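You operate a simulated robot arm through the tools that you are given. There is no shell and no other tool. Be economical: measure what you need, move in short steps, check, and stop when the job is done.

You are at the controls of a simulated robot arm. One attempt, no reset.

JOB
Swap the black tip on the rod in the holder for the yellow one.
Fine: black tip into the middle of the grey case, new tip screwed tight, lid closed. Set down upright: tip.

The check looks at the end state, three seconds after you hand in, the way a careful person would. Anything else that was tipped, shoved, dropped, spilled or broken makes it a failure. Lids that push on must go on centred and level and be pressed home; caps that screw on are set level and turned clockwise until they are tight.

ROBOT AND FRAMES
A 6-joint arm with a two-finger parallel gripper, fixed in place. Base frame: the origin is at the foot of the arm, x ahead of it, y to its left, z up. Lengths are in mm, angles in rad, forces in N, time in s.
With the tool pointing down near the work surface it reaches from about 160 to 780 mm from the base axis. Its first joint turns from -2.897 to 2.897 rad. Payload 3.91 kg.
The tool frame sits at the grasp point between the pads (the TCP): z along the fingers, y along the line on which they close. The tips reach 30 mm beyond it. The gripper opens to 110 mm. The fingers are 20 mm wide and 10 mm thick; the gripper's body (48 by 112 mm) begins 55 mm behind the TCP.
Orientation is that of the tool frame in the base frame, as a unit quaternion [x, y, z, w]. With the fingers straight down and closing along the base's y, the tool's x points along the base's -x, its y along +y and its z along -z.

CONTROLS
- The arm moves only by the tool apply_moves. Its argument "plan" is a list of rows, each a list of 7 numbers: the shift along the base's x, y, z in units of 20 mm (1.0 is 20 mm), then the turn, a rotation vector about the base's x, y, z in units of 6 degrees (1.0 is 6 degrees), then the finger opening in mm, from 0 to 110. In form: [[x, y, z, ax, ay, az, fingers], ...]. A call has 1 to 8 rows; each row shifts and turns the commanded pose from where the row before left it. A call with a number of a shift or a turn outside -1 to 1 is refused whole. Each row takes 0.2 s and may step no farther than 50 mm and 0.15 rad from the row before; otherwise, or with a gripper value out of range, the whole call is refused. A pose out of reach is approached as far as the arm can. The call stops where the force on the tool passes 80 N (or 10 N more than at its start, if that is more) or the arm is blocked; 0.2 s more then pass. The fingers move at their own pace (about 108 mm/s each) and stop on an object; they squeeze with about 35 N. The grip force told is the motor's: it shows also when the fingers shut on nothing. Time passes only in rows, and 0.2 s behind the last, so rows that do not move let the fingers close. The reply holds the time, the measured pose of the TCP, the force on the tool along the base axes, the opening and the grip force, in the units named above and with some noise, with the torque about the TCP (base axes, N m) and any sound that the robot's microphone picked up.
- Cameras (640 x 400 px; columns grow to the right, rows downward): "scene" is fixed at [51.1, 650.4, 1598.4]; the picture's right is [-0.91, -0.43, 0.00], its down [-0.40, 0.85, -0.34] and it looks along [0.14, -0.30, -0.94] (base axes); focal length 304 px, centre (320, 200). "wrist" rides on the gripper at [77, 7, -115] in the tool frame; the picture's right is [-0.09, 1.00, 0.00], its down [-0.80, -0.07, -0.59] and it looks along [-0.59, -0.05, 0.80] (tool axes); focal length 270 px, centre (320, 200). There is no depth. A picture from a camera that has moved, and an enlarged one, comes with that camera's place and axes in the base frame and with its lens.
- get_image(camera): a new picture of that camera. It takes no simulated time.
- move_column(by): slides the trunk up (or, below 0, down) by that many mm; the arm rides with it, the base frame stays. It gives what a move gives, with no picture.
- zoom(camera, box): a new picture of the part [left, top, right, bottom] of that camera's present view, enlarged. It takes no simulated time.
- sign_off(): hands the job in; it is judged then, once.

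Work in short steps. Places have to be worked out from the pictures, the camera data and where the tool is seen: move nearer, look again, correct. Check each grasp and each placing, and mend what went wrong. You have 120 turns and 84 pictures in all, those below and enlarged ones among them. Open the gripper and draw the arm clear of the work before you hand the job in, unless the task says otherwise; then end with one line.

The tools are called after "Call:" as name(argument=value, ...) on one line, values as JSON. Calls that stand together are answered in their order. apply_moves: Moves the arm, as the interface text tells. Its arguments: {"type":"object","properties":{"plan":{"type":"array","items":{"type":"array","items":{"type":"number"}}}},"required":["plan"]} The other tools are called the same way: move_column (by) slides the trunk up or down; get_image (camera) takes a picture; zoom (camera, box) takes an enlarged picture of a part of a camera's view; sign_off () hands the job in.

At the start:

```text
time_s: 0.0
tcp_pos: [16.4, 413.4, 1252.8]
ee_rot: [0.0, 1.0, 0.001, -0.001]
contact_force: [-0.4, 0.4, 0.3]
ft_torque: [-0.01, 0.0, -0.02]
opening: 110.1
grip_force: 0.0
trunk travel left (down, up): [-475.0, 65.0]
```

scene: 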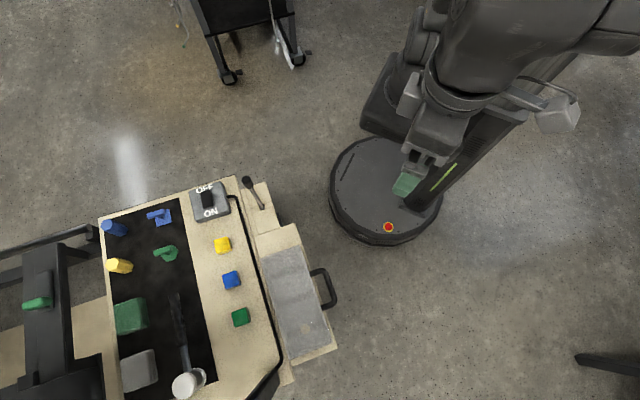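
wrist: 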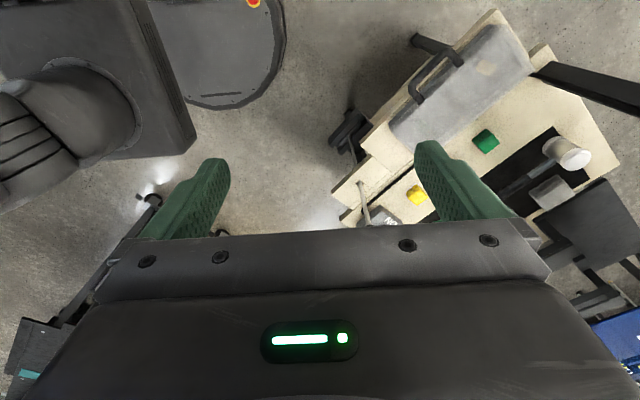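

The scene shows a table to the arm's front-left with many items; I need a closer look before moving.

Call:
zoom(camera="scene", box=[90, 170, 250, 290])

Call:
zoom(camera="scene", box=[90, 280, 250, 400])

Call:
zoom(camera="scene", box=[220, 170, 350, 390])

Call:
zoom(camera="scene", box=[0, 220, 120, 400])

```text
3.33 times, centred on (170, 230) of scene
camera zoom: at [51.1, 650.4, 1598.4], right [-0.91, -0.43, 0.0], down [-0.4, 0.85, -0.34], along [0.14, -0.3, -0.94], focal length 1012 px, centre (820, 100)
```

zoom: 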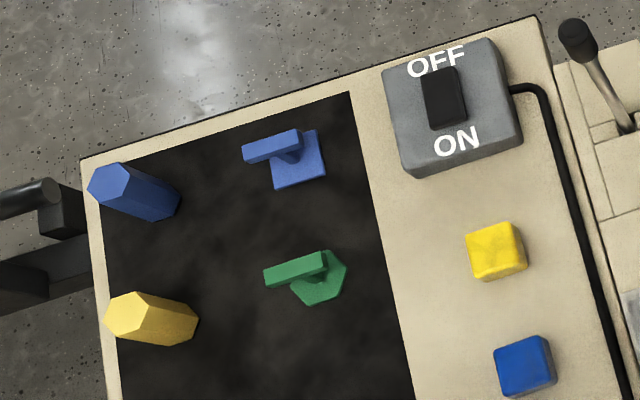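

```text
3.33 times, centred on (170, 340) of scene
camera zoom: at [51.1, 650.4, 1598.4], right [-0.91, -0.43, 0.0], down [-0.4, 0.85, -0.34], along [0.14, -0.3, -0.94], focal length 1012 px, centre (820, -267)
```

zoom: 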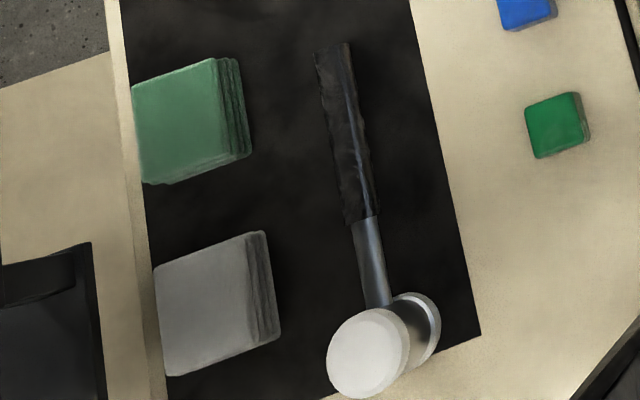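

```text
1.82 times, centred on (285, 280) of scene
camera zoom: at [51.1, 650.4, 1598.4], right [-0.91, -0.43, 0.0], down [-0.4, 0.85, -0.34], along [0.14, -0.3, -0.94], focal length 552 px, centre (384, 54)
```

zoom: 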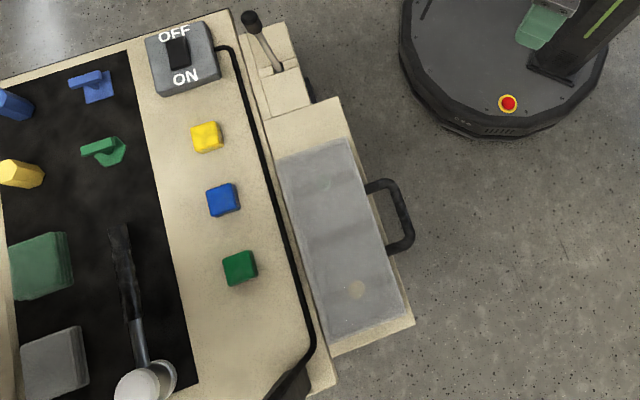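

```text
2.22 times, centred on (60, 310) of scene
camera zoom: at [51.1, 650.4, 1598.4], right [-0.91, -0.43, 0.0], down [-0.4, 0.85, -0.34], along [0.14, -0.3, -0.94], focal length 675 px, centre (898, -44)
```

zoom: 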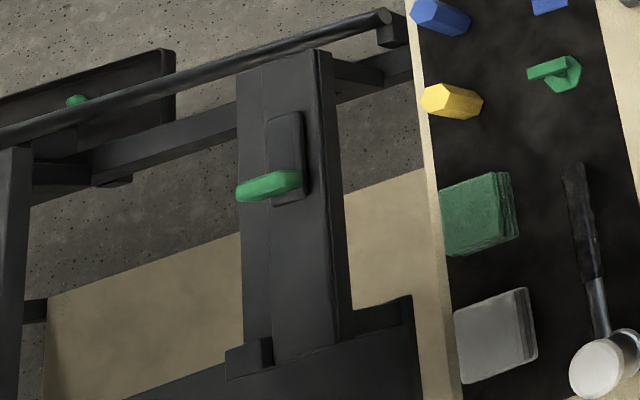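

The wrist view also covers the cart; I'll enlarge that part to identify the rod, holder and tips.

Call:
zoom(camera="wrist", box=[330, 0, 640, 240])

Call:
zoom(camera="scene", box=[225, 165, 285, 245])

```text
1.67 times, centred on (485, 120) of wrist
camera zoom: at [-60.3, 420.8, 1366.4], right [0.09, 1.0, 0.0], down [0.8, -0.07, 0.59], along [0.59, -0.05, -0.8], focal length 450 px, centre (45, 333)
```

zoom: 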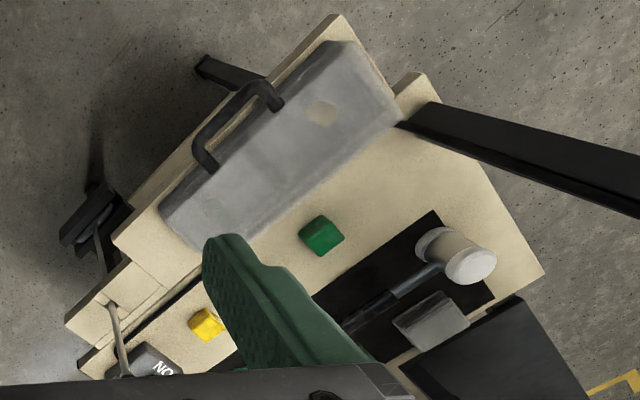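

```text
5.00 times, centred on (255, 205) of scene
camera zoom: at [51.1, 650.4, 1598.4], right [-0.91, -0.43, 0.0], down [-0.4, 0.85, -0.34], along [0.14, -0.3, -0.94], focal length 1518 px, centre (645, 175)
```

zoom: 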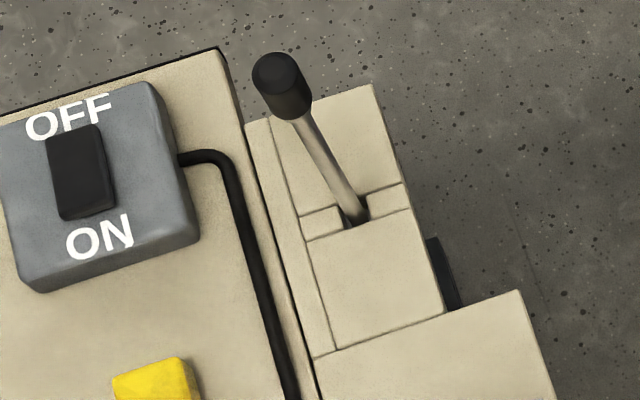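

The lever-like rod with black knob is near (330,460), cubes within reach at around z≈830, mat items beyond ~900 mm. I'll move in to have a closer look with the wrist camera.

Call:
apply_moves(plan=[[0.84, 0.42, -1, 0, 0, 0, 110], [0.84, 0.42, -1, 0, 0, 0, 110], [0.84, 0.42, -1, 0, 0, 0, 110], [0.84, 0.42, -1, 0, 0, 0, 110], [0.84, 0.42, -1, 0, 0, 0, 110], [0.84, 0.42, -1, 0, 0, 0, 110], [0.84, 0.42, -1, 0, 0, 0, 110], [0.84, 0.42, -1, 0, 0, 0, 110]])

Call:
get_image(camera="wrist")

Call:
get_image(camera="scene")

```text
time_s: 1.8
tcp_pos: [153.7, 479.7, 1094.0]
ee_rot: [0.0, 1.0, 0.0, 0.0]
contact_force: [0.4, 0.3, -0.3]
ft_torque: [-0.02, 0.05, -0.02]
opening: 110.0
grip_force: 0.0
trunk travel left (down, up): [-475.0, 65.0]
```

```text
75 pictures are left
camera wrist: at [77.4, 487.3, 1206.8], right [0.09, 1.0, 0.0], down [0.8, -0.07, 0.59], along [0.59, -0.05, -0.8], focal length 270 px, centre (320, 200)
```

wrist: 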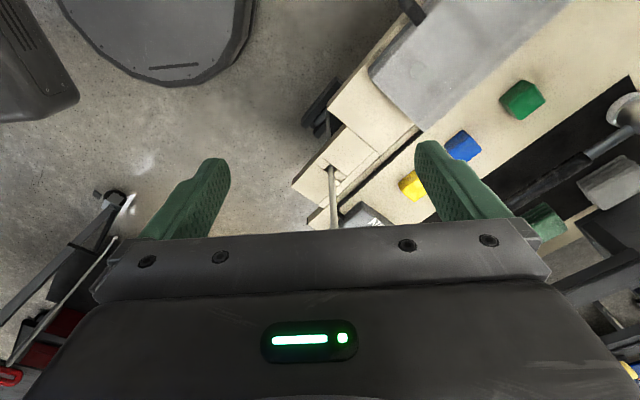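

```text
74 pictures are left
```

scene: 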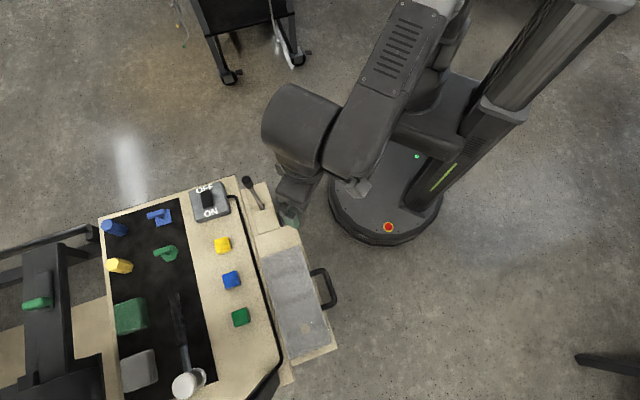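

The lever tip is hidden behind the gripper bar. I'll rotate the tool about z by 48° so the camera looks along +x+y, with a small retreat, to see the cart better.

Call:
apply_moves(plan=[[0.2, -0.3, 0.5, 0, 0, 1, 110], [0.2, -0.3, 0.5, 0, 0, 1, 110], [0.2, -0.3, 0.5, 0, 0, 1, 110], [0.2, -0.3, 0.5, 0, 0, 1, 110], [0.2, -0.3, 0.5, 0, 0, 1, 110], [0.2, -0.3, 0.5, 0, 0, 1, 110], [0.2, -0.3, 0.5, 0, 0, 1, 110], [0.2, -0.3, 0.5, 0, 0, 1, 110]])

Call:
get_image(camera="wrist")

```text
time_s: 3.6
tcp_pos: [182.3, 431.2, 1173.1]
ee_rot: [-0.407, 0.913, 0.0, 0.0]
contact_force: [0.4, 0.3, -0.2]
ft_torque: [-0.02, 0.01, -0.01]
opening: 109.9
grip_force: 0.0
trunk travel left (down, up): [-475.0, 65.0]
```

```text
73 pictures are left
camera wrist: at [125.4, 379.7, 1286.2], right [-0.68, 0.73, 0.0], down [0.59, 0.55, 0.59], along [0.43, 0.41, -0.8], focal length 270 px, centre (320, 200)
```

wrist: 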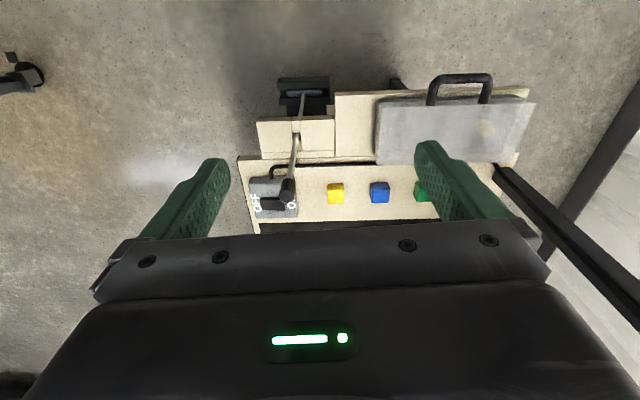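

Call:
zoom(camera="wrist", box=[220, 50, 550, 250])

```text
1.94 times, centred on (385, 150) of wrist
camera zoom: at [125.4, 379.7, 1286.2], right [-0.68, 0.73, 0.0], down [0.59, 0.55, 0.59], along [0.43, 0.41, -0.8], focal length 524 px, centre (194, 297)
```

zoom: 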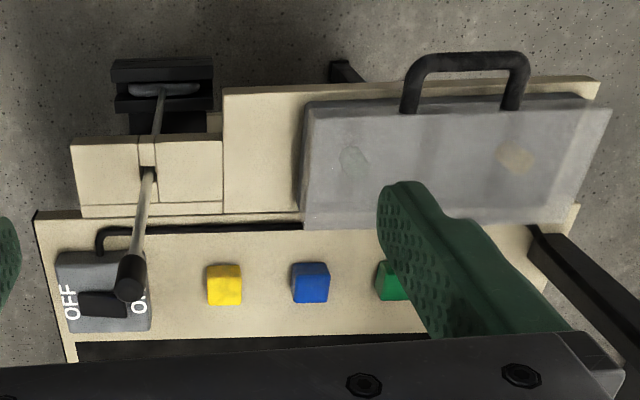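

The rod stands nearly vertical from about (291,490,838) to its black tip at about (309,486,976). I'll advance above it (staying at z≥1150) to see the mat and cubes more closely.

Call:
apply_moves(plan=[[0.8, 1, 0, 0, 0, 0, 110], [0.8, 1, 0, 0, 0, 0, 110], [0.8, 1, 0, 0, 0, 0, 110], [0.8, 1, 0, 0, 0, 0, 110], [0.8, 1, 0, 0, 0, 0, 110], [0.8, 1, 0, 0, 0, 0, 110], [0.8, 1, 0, 0, 0, 0, 110], [0.8, 1, 0, 0, 0, 0, 110]])

Call:
get_image(camera="wrist")

```text
time_s: 5.4
tcp_pos: [310.8, 592.5, 1173.5]
ee_rot: [-0.407, 0.914, -0.001, -0.001]
contact_force: [0.0, 1.1, 0.2]
ft_torque: [-0.06, 0.02, 0.02]
opening: 109.9
grip_force: 0.1
trunk travel left (down, up): [-475.0, 65.0]
```

```text
71 pictures are left
camera wrist: at [255.0, 540.3, 1287.0], right [-0.68, 0.73, 0.0], down [0.59, 0.55, 0.59], along [0.43, 0.4, -0.8], focal length 270 px, centre (320, 200)
```

wrist: 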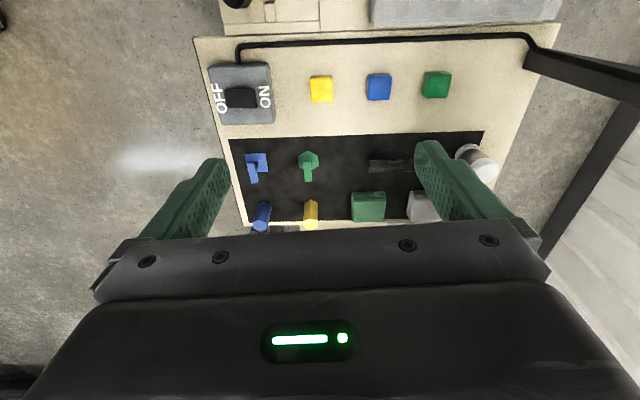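

Call:
zoom(camera="wrist", box=[200, 0, 520, 240])

Call:
zoom(camera="wrist", box=[230, 140, 350, 235])

```text
1.67 times, centred on (360, 120) of wrist
camera zoom: at [255.0, 540.3, 1287.0], right [-0.68, 0.73, 0.0], down [0.59, 0.55, 0.59], along [0.43, 0.4, -0.8], focal length 450 px, centre (253, 333)
```

zoom: 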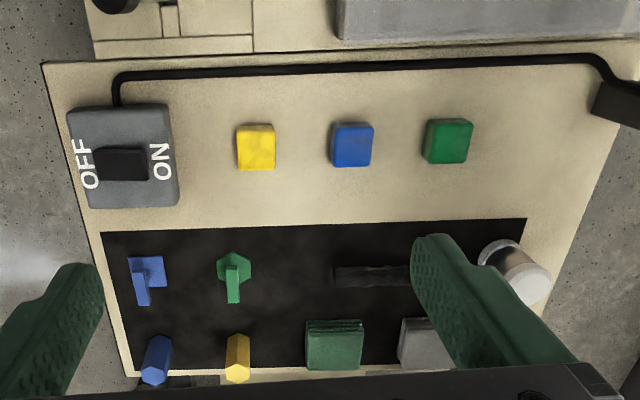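

```text
4.21 times, centred on (290, 188) of wrist
camera zoom: at [255.0, 540.3, 1287.0], right [-0.68, 0.73, 0.0], down [0.59, 0.55, 0.59], along [0.43, 0.4, -0.8], focal length 1138 px, centre (446, 253)
```

zoom: 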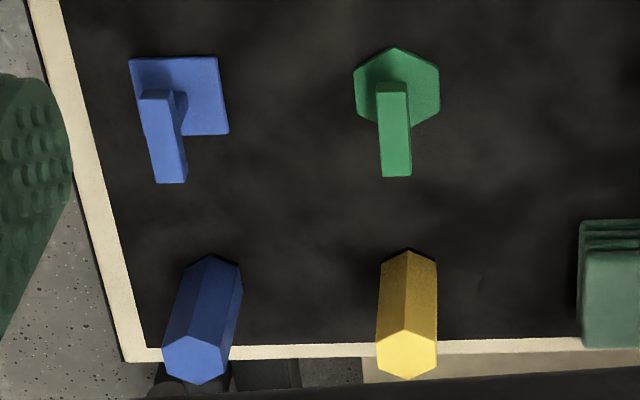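

All mat items look out of reach; the reachable things are the rod, the coloured cubes and the grey case with handle. I'll move over to view the grey case close up.

Call:
apply_moves(plan=[[-1, 0, 0, 0, 0, 0, 110], [-1, 0, 0, 0, 0, 0, 110], [-1, 0, 0, 0, 0, 0, 110], [-1, 0, 0, 0, 0, 0, 110], [-1, 0, 0, 0, 0, 0, 110], [-1, 0, 0, 0, 0, 0, 110], [-1, 0, 0, 0, 0, 0, 110], [-1, 0, 0, 0, 0, 0, 110]])

Call:
apply_moves(plan=[[-1, -0.5, -1, 0, 0, 0, 110], [-1, -0.5, -1, 0, 0, 0, 110], [-1, -0.5, -1, 0, 0, 0, 110], [-1, -0.5, -1, 0, 0, 0, 110], [-1, -0.5, -1, 0, 0, 0, 110]])

Call:
get_image(camera="wrist")

```text
time_s: 7.2
tcp_pos: [151.6, 593.8, 1175.8]
ee_rot: [-0.407, 0.914, 0.0, 0.0]
contact_force: [0.4, 0.0, -0.4]
ft_torque: [-0.05, 0.01, -0.02]
opening: 110.1
grip_force: 0.0
trunk travel left (down, up): [-475.0, 65.0]
```

```text
time_s: 8.4
tcp_pos: [50.4, 543.4, 1073.9]
ee_rot: [-0.406, 0.914, 0.001, 0.0]
contact_force: [-0.1, 0.2, 0.7]
ft_torque: [-0.04, 0.0, -0.01]
opening: 110.1
grip_force: 0.0
trunk travel left (down, up): [-475.0, 65.0]
```

```text
68 pictures are left
camera wrist: at [-6.6, 490.1, 1186.1], right [-0.68, 0.73, 0.0], down [0.59, 0.55, 0.59], along [0.44, 0.41, -0.8], focal length 270 px, centre (320, 200)
```

wrist: 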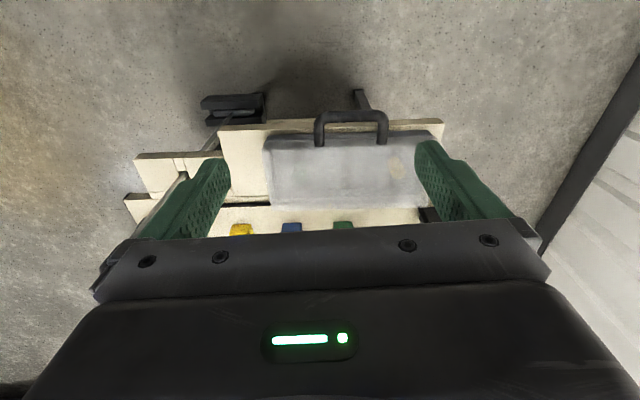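

Call:
zoom(camera="wrist", box=[200, 80, 460, 242])

Call:
zoom(camera="scene", box=[250, 220, 350, 390])

```text
2.46 times, centred on (330, 161) of wrist
camera zoom: at [-6.6, 490.1, 1186.1], right [-0.68, 0.73, 0.0], down [0.59, 0.55, 0.59], along [0.44, 0.41, -0.8], focal length 665 px, centre (295, 296)
```

zoom: 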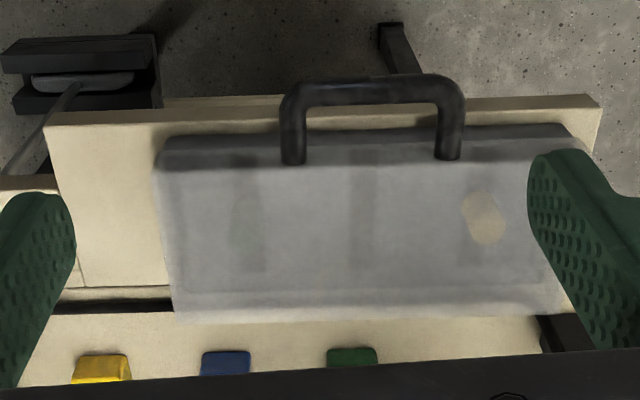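

```text
2.35 times, centred on (300, 305) of scene
camera zoom: at [51.1, 650.4, 1598.4], right [-0.91, -0.43, 0.0], down [-0.4, 0.85, -0.34], along [0.14, -0.3, -0.94], focal length 714 px, centre (367, -47)
```

zoom: 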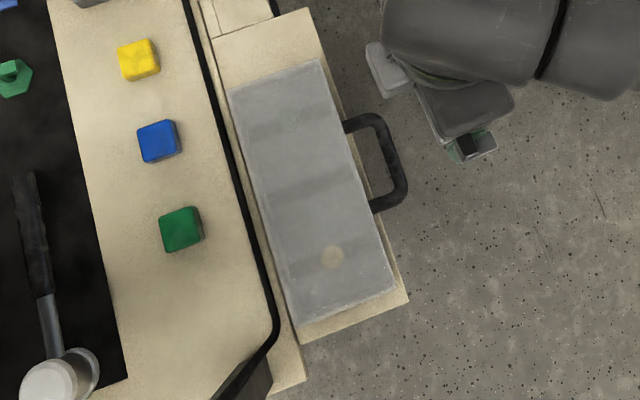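

The grey case has a translucent lid (top ≈ z 866, centre ≈ (110,657), long axis at 135°) with a yellow blob in one end compartment and a greenish one in the other; the tips are inside. The handle bar is near (47,600,866). I'll rotate the tool to −45° so the fingers close across the bar, and move above it.

Call:
apply_moves(plan=[[0, 0, 0, 0, 0, -1, 110], [0, 0, 0, 0, 0, -1, 110], [0, 0, 0, 0, 0, -1, 110], [0, 0, 0, 0, 0, -1, 110], [0, 0, 0, 0, 0, -1, 110], [0, 0, 0, 0, 0, -1, 110], [0, 0, 0, 0, 0, -1, 110], [0, 0, 0, 0, 0, -1, 110]])

Call:
apply_moves(plan=[[0, 0.35, 0, 0, 0, -1, 60], [0, 0.35, 0, 0, 0, -1, 60], [0, 0.35, 0, 0, 0, -1, 60], [0, 0.35, 0, 0, 0, -1, 60], [0, 0.35, 0, 0, 0, -1, 60], [0, 0.35, 0, 0, 0, -1, 60], [0, 0.35, 0, 0, 0, -1, 60], [0, 0.35, 0, 0, 0, -0.5, 60]])

Call:
get_image(camera="wrist")

```text
time_s: 10.2
tcp_pos: [50.8, 540.3, 1073.2]
ee_rot: [0.001, 1.0, 0.001, 0.001]
contact_force: [0.4, -0.9, -1.0]
ft_torque: [0.0, -0.02, -0.03]
opening: 110.1
grip_force: 0.0
trunk travel left (down, up): [-475.0, 65.0]
```

```text
time_s: 12.0
tcp_pos: [50.1, 599.4, 1075.2]
ee_rot: [0.384, 0.924, 0.0, 0.0]
contact_force: [0.5, 0.8, -0.2]
ft_torque: [0.0, -0.03, 0.0]
opening: 59.9
grip_force: 0.2
trunk travel left (down, up): [-475.0, 65.0]
```

```text
65 pictures are left
camera wrist: at [1.4, 659.6, 1187.8], right [0.77, 0.64, 0.0], down [0.52, -0.62, 0.59], along [0.38, -0.46, -0.8], focal length 270 px, centre (320, 200)
```

wrist: 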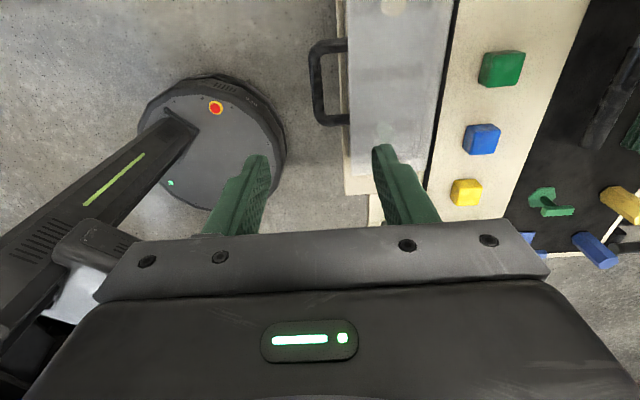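

Both views agree on the bar at about (46,599,866). Lowering with 44 mm opening over the bar, stopping short for a check.

Call:
apply_moves(plan=[[-0.2, 0, -1, 0, 0, 0, 44], [0, 0, -1, 0, 0, 0, 44], [0, 0, -1, 0, 0, 0, 44], [0, 0, -1, 0, 0, 0, 44], [0, 0, -1, 0, 0, 0, 44], [0, 0, -1, 0, 0, 0, 44], [0, 0, -1, 0, 0, 0, 44]])

Call:
get_image(camera="wrist")

Call:
zoom(camera="scene", box=[250, 220, 350, 320])

```text
time_s: 13.6
tcp_pos: [46.5, 598.0, 932.0]
ee_rot: [0.382, 0.924, 0.0, 0.001]
contact_force: [0.0, -0.6, -0.5]
ft_torque: [0.03, -0.01, 0.01]
opening: 44.2
grip_force: 0.1
trunk travel left (down, up): [-475.0, 65.0]
```

```text
64 pictures are left
camera wrist: at [-2.6, 658.2, 1045.2], right [0.77, 0.64, 0.0], down [0.52, -0.62, 0.59], along [0.38, -0.46, -0.8], focal length 270 px, centre (320, 200)
```

wrist: 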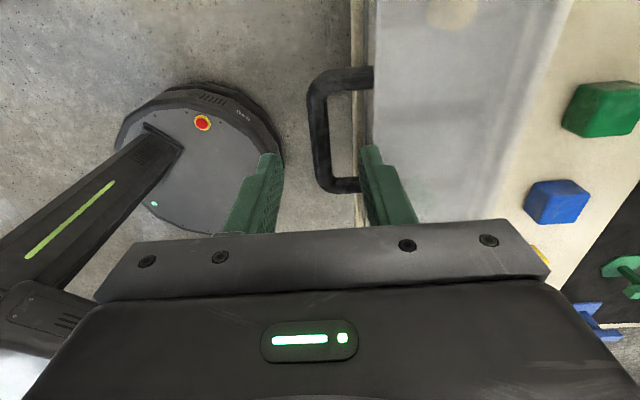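

```text
4.00 times, centred on (300, 270) of scene
camera zoom: at [51.1, 650.4, 1598.4], right [-0.91, -0.43, 0.0], down [-0.4, 0.85, -0.34], along [0.14, -0.3, -0.94], focal length 1214 px, centre (400, -80)
```

zoom: 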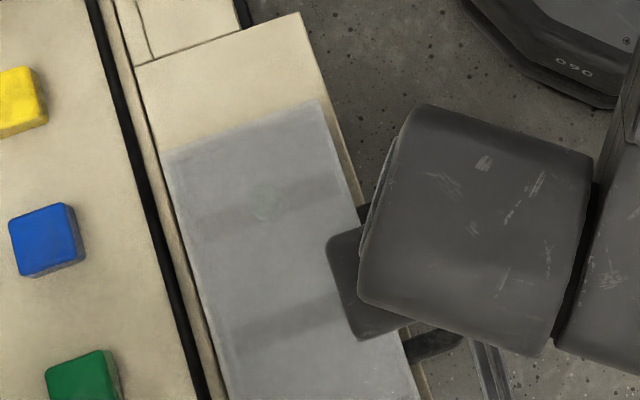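

Bar lies centred between the fingers (off by <2 mm). Lowering to z≈878 and closing on the bar.

Call:
apply_moves(plan=[[-0.05, -0.03, -1, 0, 0, 0, 44], [0, 0, -1, 0, 0, 0, 44], [0, 0, -0.7, 0, 0, 0, 44], [0, 0, 0, 0, 0, 0, 0], [0, 0, 0, 0, 0, 0, 0]])

Call:
get_image(camera="wrist")

```text
time_s: 14.8
tcp_pos: [46.7, 598.7, 877.3]
ee_rot: [0.383, 0.924, 0.001, 0.0]
contact_force: [12.7, 14.1, -1.4]
ft_torque: [0.81, 0.34, -0.63]
opening: 13.5
grip_force: 45.3
trunk travel left (down, up): [-475.0, 65.0]
```

```text
62 pictures are left
camera wrist: at [-1.6, 658.2, 990.8], right [0.77, 0.64, 0.0], down [0.52, -0.62, 0.59], along [0.38, -0.45, -0.81], focal length 270 px, centre (320, 200)
```

wrist: 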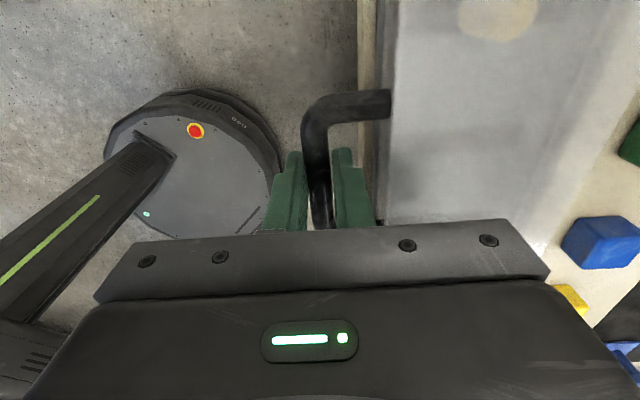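

The bar is held (13.5 mm). Try a small lift of ~12 mm with slight +n shift to test the lid hinges up freely.

Call:
apply_moves(plan=[[0.07, 0.07, 0.2, 0, 0, 0, 0], [0, 0, 0.4, 0, 0, 0, 0], [0.04, 0.04, 0.4, 0, 0, 0, 0]])

Call:
get_image(camera="wrist")

```text
time_s: 15.6
tcp_pos: [50.3, 601.4, 896.4]
ee_rot: [0.382, 0.924, -0.001, -0.001]
contact_force: [15.7, 19.0, -7.4]
ft_torque: [-0.05, -0.35, -0.61]
opening: 13.3
grip_force: 45.1
trunk travel left (down, up): [-475.0, 65.0]
```

```text
61 pictures are left
camera wrist: at [0.9, 661.1, 1009.4], right [0.77, 0.64, 0.0], down [0.52, -0.62, 0.59], along [0.38, -0.46, -0.8], focal length 270 px, centre (320, 200)
```

wrist: 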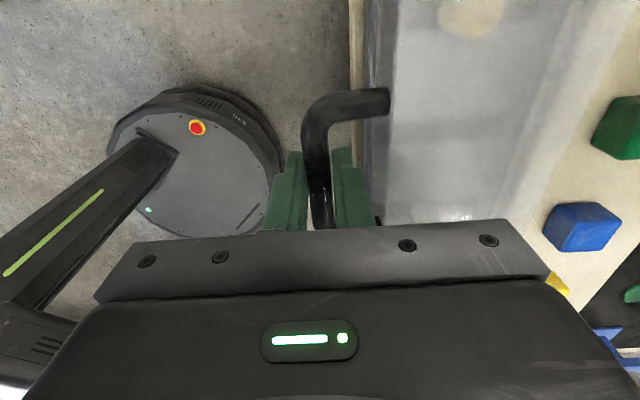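

The lid hinges freely up at ~8°. Force says the bar wants further +n; I continue along an arc of ~135 mm radius, checking forces.

Call:
apply_moves(plan=[[0.32, 0.32, 0.85, 0, 0, 0, 0], [0.32, 0.32, 0.84, 0, 0, 0, 0], [0.382, 0.382, 0.775, 0, 0, 0, 0]])

```text
time_s: 16.4
tcp_pos: [68.0, 618.5, 948.9]
ee_rot: [0.383, 0.924, -0.001, 0.0]
contact_force: [0.5, -0.8, -2.5]
ft_torque: [-0.2, 0.1, -0.53]
opening: 13.5
grip_force: 44.4
trunk travel left (down, up): [-475.0, 65.0]
```

Forces are near zero; continuing the arc to ~71°.

Call:
apply_moves(plan=[[0.4525, 0.4525, 0.685, 0, 0, 0, 0], [0.52, 0.52, 0.595, 0, 0, 0, 0], [0.569, 0.569, 0.485, 0, 0, 0, 0], [0.612, 0.612, 0.365, 0, 0, 0, 0]])

Call:
get_image(camera="wrist")

Call:
get_image(camera="scene")

```text
time_s: 17.4
tcp_pos: [112.6, 662.4, 992.6]
ee_rot: [0.382, 0.924, 0.001, -0.001]
contact_force: [-0.1, -3.9, 7.7]
ft_torque: [0.0, -0.01, -0.32]
opening: 13.3
grip_force: 44.9
trunk travel left (down, up): [-475.0, 65.0]
```

```text
60 pictures are left
camera wrist: at [62.4, 722.4, 1104.7], right [0.77, 0.64, 0.0], down [0.52, -0.62, 0.59], along [0.38, -0.45, -0.8], focal length 270 px, centre (320, 200)
```

wrist: 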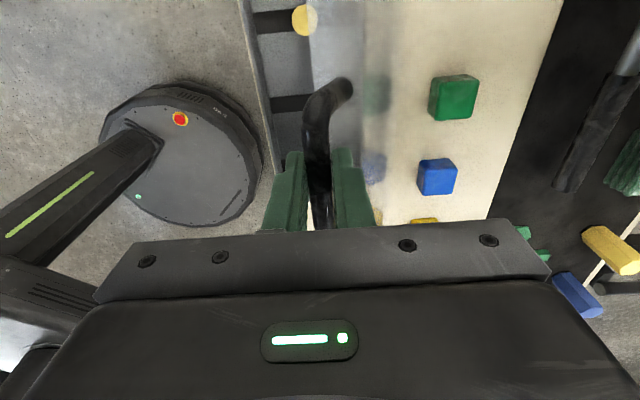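

```text
59 pictures are left
```

scene: 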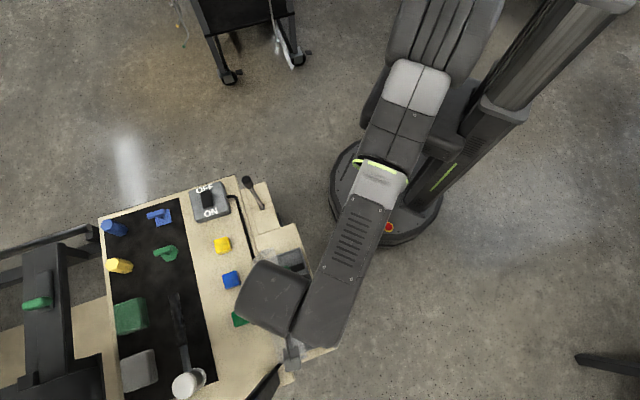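

The lid is coming up and the yellow tip and dividers show inside. Continuing past vertical.

Call:
apply_moves(plan=[[0.643, 0.643, 0.245, 0, 0, 0, 0], [0.661, 0.661, 0.115, 0, 0, 0, 0]])

Call:
apply_moves(plan=[[0.66, 0.66, -0.02, 0, 0, 0, 0], [0.3, 0.3, -0.05, 0, 0, 0, 0]])

Call:
get_image(camera="wrist")

```text
time_s: 18.0
tcp_pos: [141.2, 690.7, 997.7]
ee_rot: [0.383, 0.924, 0.0, 0.0]
contact_force: [5.7, -4.4, 3.5]
ft_torque: [0.33, 0.02, -0.03]
opening: 13.5
grip_force: 45.5
trunk travel left (down, up): [-475.0, 65.0]
```

```text
time_s: 18.6
tcp_pos: [160.3, 710.9, 994.9]
ee_rot: [0.383, 0.924, -0.001, 0.0]
contact_force: [4.3, -6.4, -4.8]
ft_torque: [0.13, 0.23, 0.01]
opening: 13.8
grip_force: 45.3
trunk travel left (down, up): [-475.0, 65.0]
```

```text
58 pictures are left
camera wrist: at [109.8, 770.3, 1108.4], right [0.77, 0.64, 0.0], down [0.52, -0.62, 0.6], along [0.38, -0.46, -0.8], focal length 270 px, centre (320, 200)
```

wrist: 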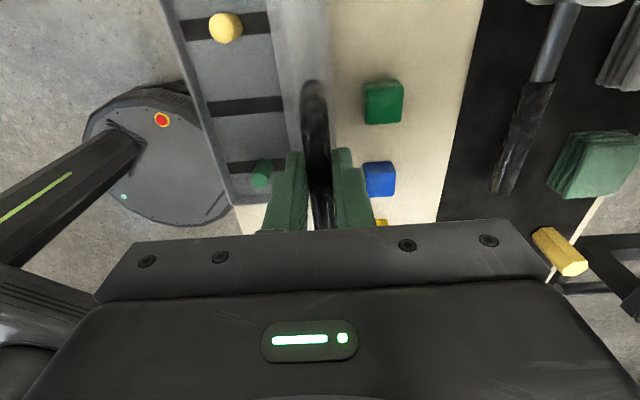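

Lid is ~100° open, no stop yet. Continue slightly to find a stop.

Call:
apply_moves(plan=[[0.4, 0.4, -0.16, 0, 0, 0, 0], [0.4, 0.4, -0.2, 0, 0, 0, 0]])

```text
time_s: 19.2
tcp_pos: [172.3, 724.1, 991.1]
ee_rot: [0.383, 0.924, 0.001, -0.002]
contact_force: [-0.8, -8.6, 7.4]
ft_torque: [0.0, 0.32, 0.03]
opening: 13.2
grip_force: 45.1
trunk travel left (down, up): [-475.0, 65.0]
```

Call:
apply_moves(plan=[[0.3, 0.3, -0.2, 0, 0, 0, 0], [0, 0, 0, 0, 0, 0, 0]])

```text
time_s: 19.8
tcp_pos: [173.7, 725.7, 991.0]
ee_rot: [0.381, 0.924, 0.0, 0.0]
contact_force: [-29.0, -41.1, 16.7]
ft_torque: [-0.05, 0.92, 0.12]
opening: 13.4
grip_force: 44.8
trunk travel left (down, up): [-475.0, 65.0]
```

The stop is reached (~110°). I relieve the push, open the fingers and lift clear.

Call:
apply_moves(plan=[[-0.3, -0.3, 0.2, 0, 0, 0, 0], [0, 0, 0, 0, 0, 0, 40], [0, 0, 0, 0, 0, 0, 40], [0, 0, 1, 0, 0, 0, 40], [0, 0, 1, 0, 0, 0, 40], [0, 0, 1, 0, 0, 0, 40], [0, 0, 1, 0, 0, 0, 40]])

Call:
get_image(camera="wrist")

```text
time_s: 21.4
tcp_pos: [171.9, 723.6, 1071.1]
ee_rot: [0.382, 0.924, -0.001, -0.001]
contact_force: [-0.5, -0.2, 0.4]
ft_torque: [0.0, 0.04, 0.0]
opening: 39.9
grip_force: 0.1
trunk travel left (down, up): [-475.0, 65.0]
```

```text
57 pictures are left
camera wrist: at [122.6, 783.5, 1183.3], right [0.77, 0.64, 0.0], down [0.52, -0.62, 0.59], along [0.38, -0.46, -0.8], focal length 270 px, centre (320, 200)
```

wrist: 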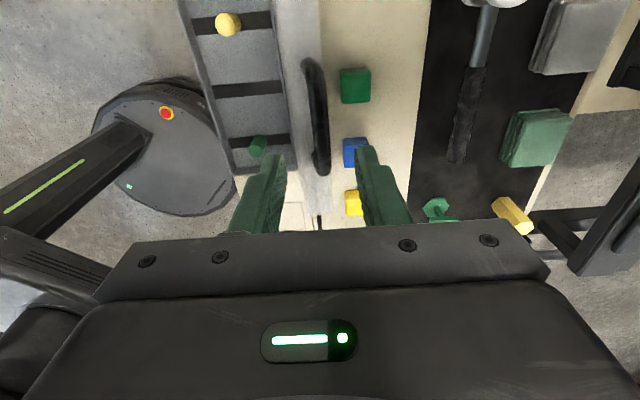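

The lid stays open. Now I move toward the case's far end to view the interior.

Call:
apply_moves(plan=[[-1, 0, 0, 0, 0, 0, 60], [-1, 0, 0, 0, 0, 0, 60], [-1, 0, 0, 0, 0, 0, 60], [-1, 0, 0, 0, 0, 0, 60], [-1, 0, 0, 0, 0, 0, 60], [-1, 0, 0, 0, 0, 0, 60]])

Call:
zoom(camera="wrist", box=[240, 20, 480, 200])

Call:
zoom(camera="scene", box=[220, 170, 340, 390])

```text
time_s: 22.8
tcp_pos: [51.4, 724.9, 1073.0]
ee_rot: [0.382, 0.924, 0.0, 0.0]
contact_force: [-0.1, 0.1, 0.5]
ft_torque: [0.0, 0.02, 0.0]
opening: 60.0
grip_force: 0.0
trunk travel left (down, up): [-475.0, 65.0]
```

```text
2.22 times, centred on (360, 110) of wrist
camera zoom: at [2.1, 785.1, 1185.2], right [0.77, 0.64, 0.0], down [0.52, -0.62, 0.59], along [0.38, -0.46, -0.8], focal length 601 px, centre (231, 400)
```

zoom: 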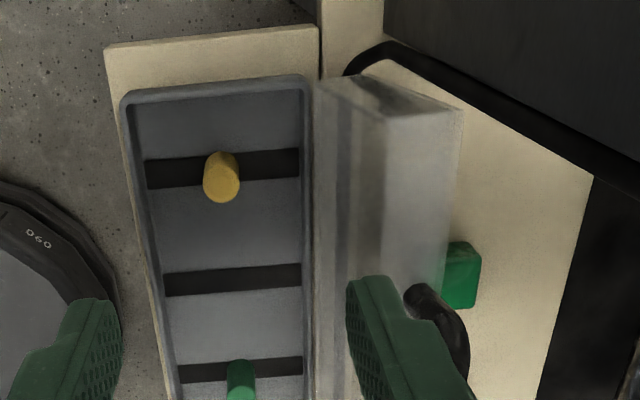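

```text
1.82 times, centred on (280, 280) of scene
camera zoom: at [51.1, 650.4, 1598.4], right [-0.91, -0.43, 0.0], down [-0.4, 0.85, -0.34], along [0.14, -0.3, -0.94], focal length 552 px, centre (393, 54)
```

zoom: 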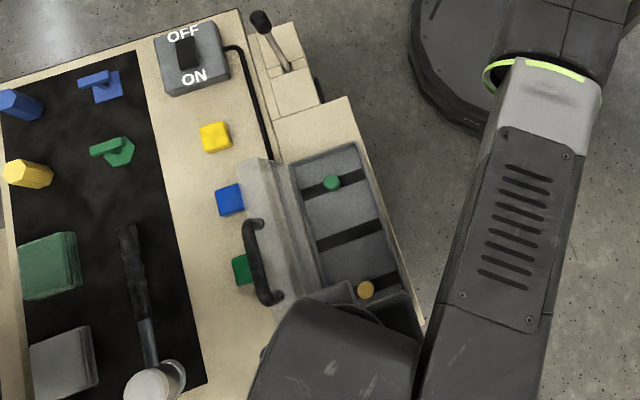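

The tray holds upright cylindrical tips (~20 mm dia, 40 mm tall): yellow at ≈(61,707), green at ≈(157,611), middle strip centre ≈(109.5,659), floor ≈ z 828. Now going to the rod to look at the black tip closely.

Call:
apply_moves(plan=[[1, -0.9, 0.3, 0, 0, 0, 60], [1, -0.9, 0.3, 0, 0, 0, 60], [1, -0.9, 0.3, 0, 0, 0, 60], [1, -0.9, 0.3, 0, 0, 0, 60], [1, -0.9, 0.3, 0, 0, 0, 60], [1, -0.9, 0.3, 0, 0, 0, 60], [1, -0.9, 0.3, 0, 0, 0, 60], [1, -0.9, 0.3, 0, 0, 0, 60]])

Call:
apply_moves(plan=[[0.9, -0.9, 0, 0, 0, 0, 60], [0.9, -0.9, 0, 0, 0, 0, 60]])

Call:
get_image(camera="wrist")

Call:
zoom(camera="scene", box=[235, 165, 285, 225])

```text
time_s: 24.6
tcp_pos: [216.6, 581.4, 1118.8]
ee_rot: [0.383, 0.924, 0.0, 0.0]
contact_force: [0.2, -0.3, -0.3]
ft_torque: [0.0, 0.0, 0.03]
opening: 60.3
grip_force: 0.1
trunk travel left (down, up): [-475.0, 65.0]
```

```text
time_s: 25.2
tcp_pos: [251.9, 545.6, 1117.9]
ee_rot: [0.383, 0.924, 0.001, 0.0]
contact_force: [-0.2, 0.2, 0.2]
ft_torque: [0.0, 0.02, 0.0]
opening: 59.8
grip_force: 0.0
trunk travel left (down, up): [-475.0, 65.0]
```

```text
54 pictures are left
camera wrist: at [201.3, 605.6, 1230.5], right [0.77, 0.64, 0.0], down [0.52, -0.62, 0.59], along [0.38, -0.46, -0.8], focal length 270 px, centre (320, 200)
```

wrist: 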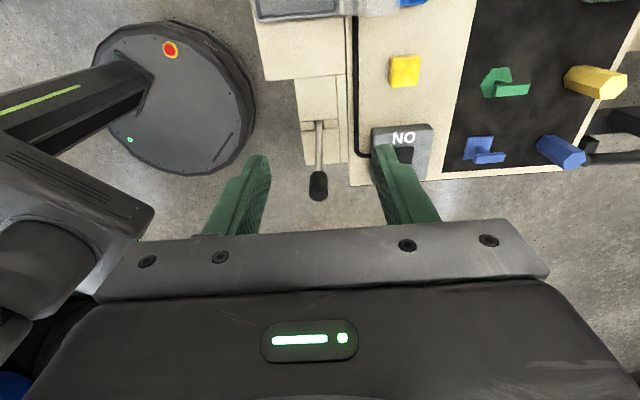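

```text
6.67 times, centred on (260, 195) of scene
camera zoom: at [51.1, 650.4, 1598.4], right [-0.91, -0.43, 0.0], down [-0.4, 0.85, -0.34], along [0.14, -0.3, -0.94], focal length 2024 px, centre (720, 233)
```

zoom: 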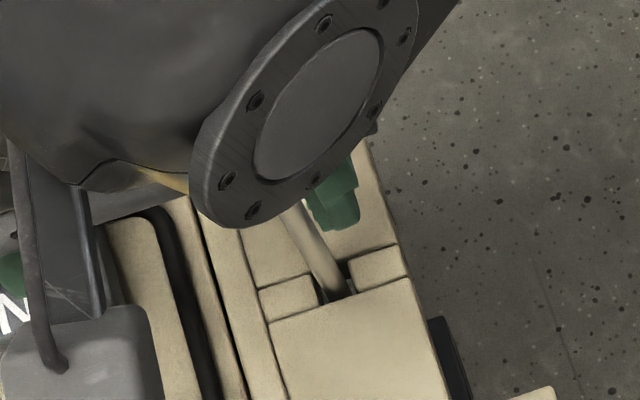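

Call:
zoom(camera="wrist", box=[270, 100, 380, 210])

```text
3.64 times, centred on (325, 155) of wrist
camera zoom: at [201.3, 605.6, 1230.5], right [0.77, 0.64, 0.0], down [0.52, -0.62, 0.59], along [0.38, -0.46, -0.8], focal length 983 px, centre (302, 364)
```

zoom: 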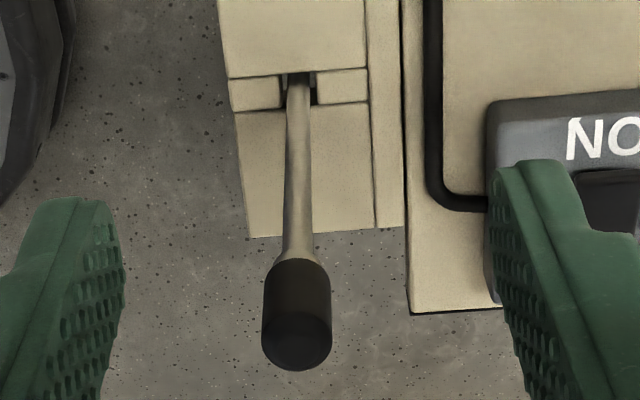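

Triangulation gives the black tip's top at ≈(293,491.5,1024), bottom ≈994, Ø≈18 mm. I move above it while winding the wrist back (−z) to gain range for counter-clockwise unscrewing.

Call:
apply_moves(plan=[[0.4, -0.52, 0, 0, 0, -1, 50], [0.4, -0.52, 0, 0, 0, -1, 50], [0.4, -0.52, 0, 0, 0, -1, 50], [0.4, -0.52, 0, 0, 0, -1, 50], [0.45, -0.62, 0, 0, 0, -1, 50], [0, 0, 0, 0, 0, -1, 50], [0, 0, 0, 0, 0, -1, 50], [0, 0, 0, 0, 0, -0.5, 50]])

Call:
get_image(camera="wrist")

```text
time_s: 27.0
tcp_pos: [289.1, 491.7, 1116.6]
ee_rot: [0.708, 0.707, 0.0, 0.0]
contact_force: [-0.8, -0.2, -0.6]
ft_torque: [-0.03, 0.03, 0.0]
opening: 50.3
grip_force: 0.2
trunk travel left (down, up): [-475.0, 65.0]
```

```text
51 pictures are left
camera wrist: at [296.8, 569.0, 1230.5], right [1.0, -0.09, 0.0], down [-0.07, -0.8, 0.59], along [-0.05, -0.59, -0.8], focal length 270 px, centre (320, 200)
```

wrist: 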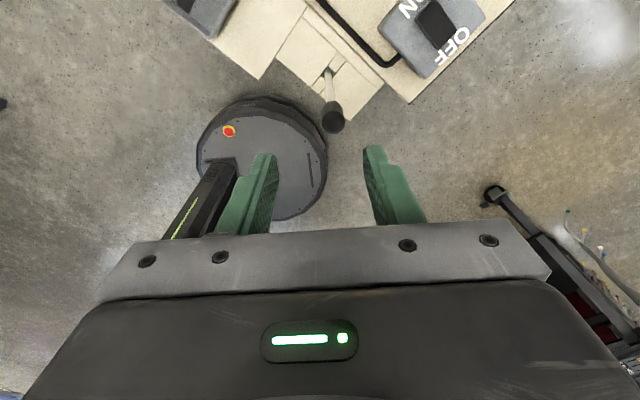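

Call:
zoom(camera="wrist", box=[280, 50, 400, 150])

```text
4.00 times, centred on (340, 100) of wrist
camera zoom: at [296.8, 569.0, 1230.5], right [1.0, -0.09, 0.0], down [-0.07, -0.8, 0.59], along [-0.05, -0.59, -0.8], focal length 1081 px, centre (240, 600)
```

zoom: 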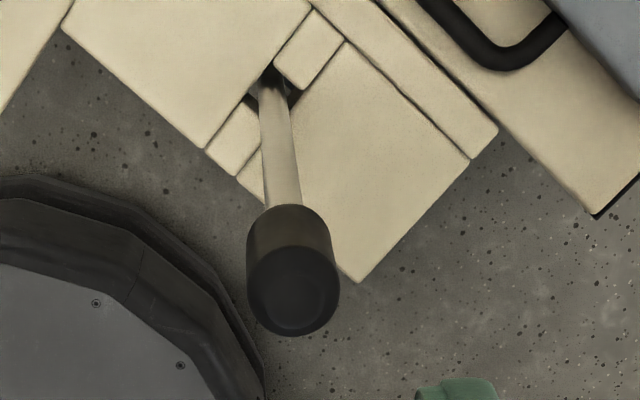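

Combining the views with consistent depth puts the tip axis at ≈(300,487.5), top z≈1012, bottom ≈985. Correcting and lowering partway to verify.

Call:
apply_moves(plan=[[0.5, -0.2, -1, 0, 0, 0, 50], [0, 0, -1, 0, 0, 0, 50], [0, 0, -0.6, 0, 0, 0, 50]])

Call:
get_image(camera="wrist")

Call:
zoom(camera="scene", box=[215, 155, 295, 215])

```text
time_s: 27.8
tcp_pos: [300.3, 487.6, 1064.4]
ee_rot: [0.707, 0.707, -0.001, 0.0]
contact_force: [-0.9, 0.3, -0.8]
ft_torque: [-0.01, 0.01, -0.02]
opening: 50.2
grip_force: 0.0
trunk travel left (down, up): [-475.0, 65.0]
```

```text
49 pictures are left
camera wrist: at [306.2, 564.9, 1177.1], right [1.0, -0.09, 0.0], down [-0.07, -0.8, 0.59], along [-0.05, -0.59, -0.8], focal length 270 px, centre (320, 200)
```

wrist: 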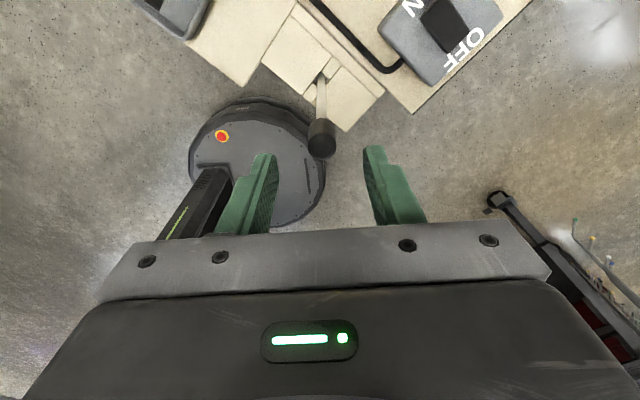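

```text
6.67 times, centred on (255, 185) of scene
camera zoom: at [51.1, 650.4, 1598.4], right [-0.91, -0.43, 0.0], down [-0.4, 0.85, -0.34], along [0.14, -0.3, -0.94], focal length 2024 px, centre (753, 300)
```

zoom: 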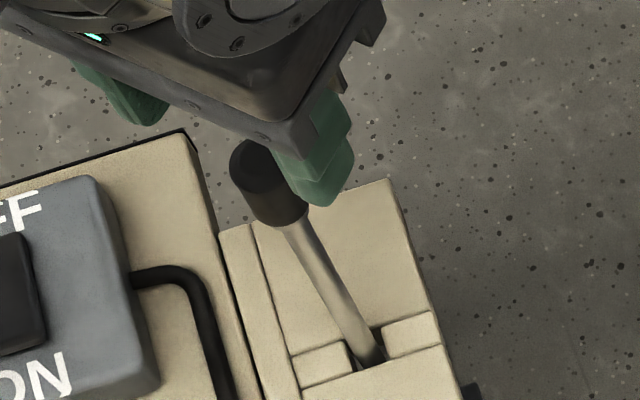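

Tip confirmed at ≈(301,488), top ≈1011. Lowering to z≈1018 and closing.

Call:
apply_moves(plan=[[0.03, 0.02, -1, 0, 0, 0, 40], [0, 0, -1, 0, 0, 0, 40], [0, 0, -0.32, 0, 0, 0, 40], [0, 0, 0, 0, 0, 0, 0], [0, 0, 0, 0, 0, 0, 0]])

Call:
zoom(camera="wrist", box=[240, 90, 400, 240])

```text
time_s: 29.0
tcp_pos: [302.3, 487.7, 1017.3]
ee_rot: [0.707, 0.707, 0.0, 0.0]
contact_force: [0.2, -0.2, 0.9]
ft_torque: [0.04, -0.03, 0.01]
opening: 23.4
grip_force: 35.2
trunk travel left (down, up): [-475.0, 65.0]
```

```text
2.67 times, centred on (320, 165) of wrist
camera zoom: at [307.9, 565.6, 1131.2], right [1.0, -0.09, 0.0], down [-0.07, -0.8, 0.59], along [-0.05, -0.59, -0.8], focal length 721 px, centre (320, 293)
```

zoom: 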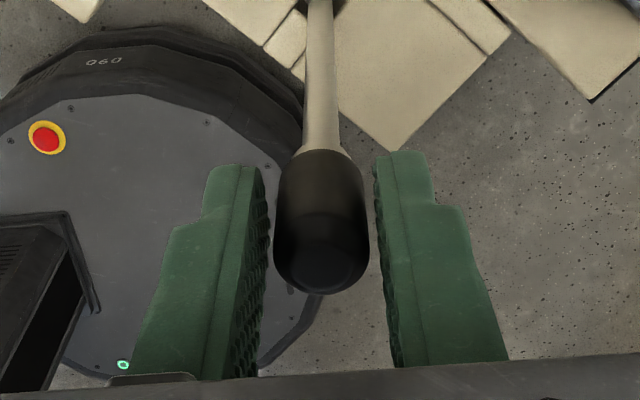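

Call:
apply_moves(plan=[[0, 0, 0, 0, 0, 0, 0], [0, 0, 0, 0, 0, 0, 0]])

Call:
zoom(camera="wrist", box=[240, 90, 400, 240])

```text
time_s: 29.6
tcp_pos: [300.8, 487.5, 1018.5]
ee_rot: [0.707, 0.707, 0.001, 0.0]
contact_force: [-0.6, 0.8, 0.5]
ft_torque: [-0.01, 0.03, 0.03]
opening: 23.6
grip_force: 34.6
trunk travel left (down, up): [-475.0, 65.0]
```

```text
2.67 times, centred on (320, 165) of wrist
camera zoom: at [307.9, 565.5, 1131.2], right [1.0, -0.09, 0.0], down [-0.07, -0.8, 0.59], along [-0.05, -0.59, -0.8], focal length 721 px, centre (320, 293)
```

zoom: 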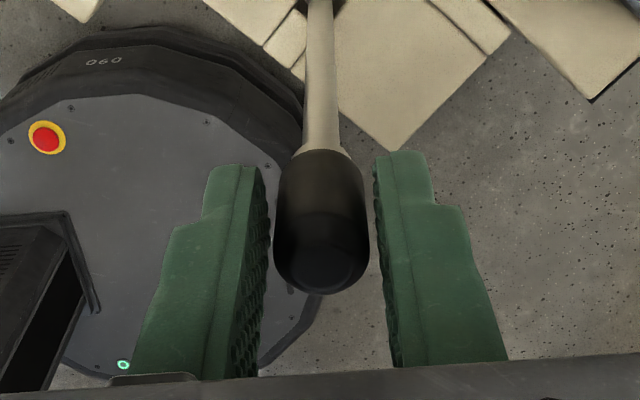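

The motor reports a hold at 23.6 mm. Testing the grip with a small counter-clockwise turn and looking at the torque.

Call:
apply_moves(plan=[[0, 0, 0, 0, 0, 0.5, 0], [0, 0, 0, 0, 0, 0.5, 0], [0, 0, 0, 0, 0, 1, 0]])

Call:
zoom(camera="wrist", box=[240, 90, 400, 240])

```text
time_s: 30.4
tcp_pos: [300.9, 486.0, 1018.4]
ee_rot: [0.629, 0.778, -0.001, 0.001]
contact_force: [-0.1, -0.3, -2.8]
ft_torque: [0.04, 0.01, 0.02]
opening: 23.6
grip_force: 34.7
trunk travel left (down, up): [-475.0, 65.0]
```

```text
2.67 times, centred on (320, 165) of wrist
camera zoom: at [291.5, 564.8, 1131.4], right [0.99, 0.12, 0.0], down [0.1, -0.8, 0.6], along [0.07, -0.59, -0.8], focal length 721 px, centre (320, 293)
```

zoom: 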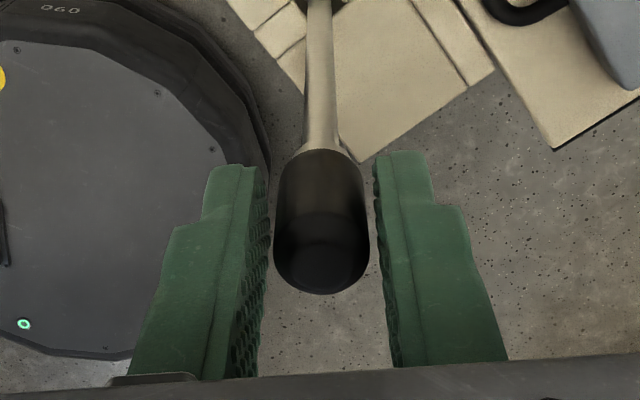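

Grip seems to hold, torque tiny. Continue turning counter-clockwise.

Call:
apply_moves(plan=[[0, 0, 0, 0, 0, 1, 0], [0, 0, 0, 0, 0, 1, 0], [0, 0, 0, 0, 0, 1, 0], [0, 0, 0, 0, 0, 1, 0], [0, 0, 0, 0, 0, 1, 0], [0, 0, 0, 0, 0, 1, 0], [0, 0, 0, 0, 0, 1, 0], [0, 0, 0, 0, 0, 1, 0]])

Call:
apply_moves(plan=[[0, 0, 0, 0, 0, 1, 0], [0, 0, 0, 0, 0, 1, 0], [0, 0, 0, 0, 0, 1, 0], [0, 0, 0, 0, 0, 1, 0], [0, 0, 0, 0, 0, 1, 0], [0, 0, 0, 0, 0, 1, 0], [0, 0, 0, 0, 0, 1, 0], [0, 0, 0, 0, 0, 1, 0]])

```text
time_s: 32.2
tcp_pos: [301.2, 488.5, 1019.0]
ee_rot: [0.257, 0.966, 0.0, -0.001]
contact_force: [0.5, -0.5, -3.2]
ft_torque: [-0.04, 0.03, -0.05]
opening: 23.5
grip_force: 35.0
trunk travel left (down, up): [-475.0, 65.0]
```

```text
time_s: 34.0
tcp_pos: [301.4, 487.3, 1020.1]
ee_rot: [-0.157, 0.988, 0.0, -0.001]
contact_force: [-3.3, -3.8, -0.4]
ft_torque: [-0.25, 0.1, -0.04]
opening: 23.3
grip_force: 35.2
trunk travel left (down, up): [-475.0, 65.0]
```

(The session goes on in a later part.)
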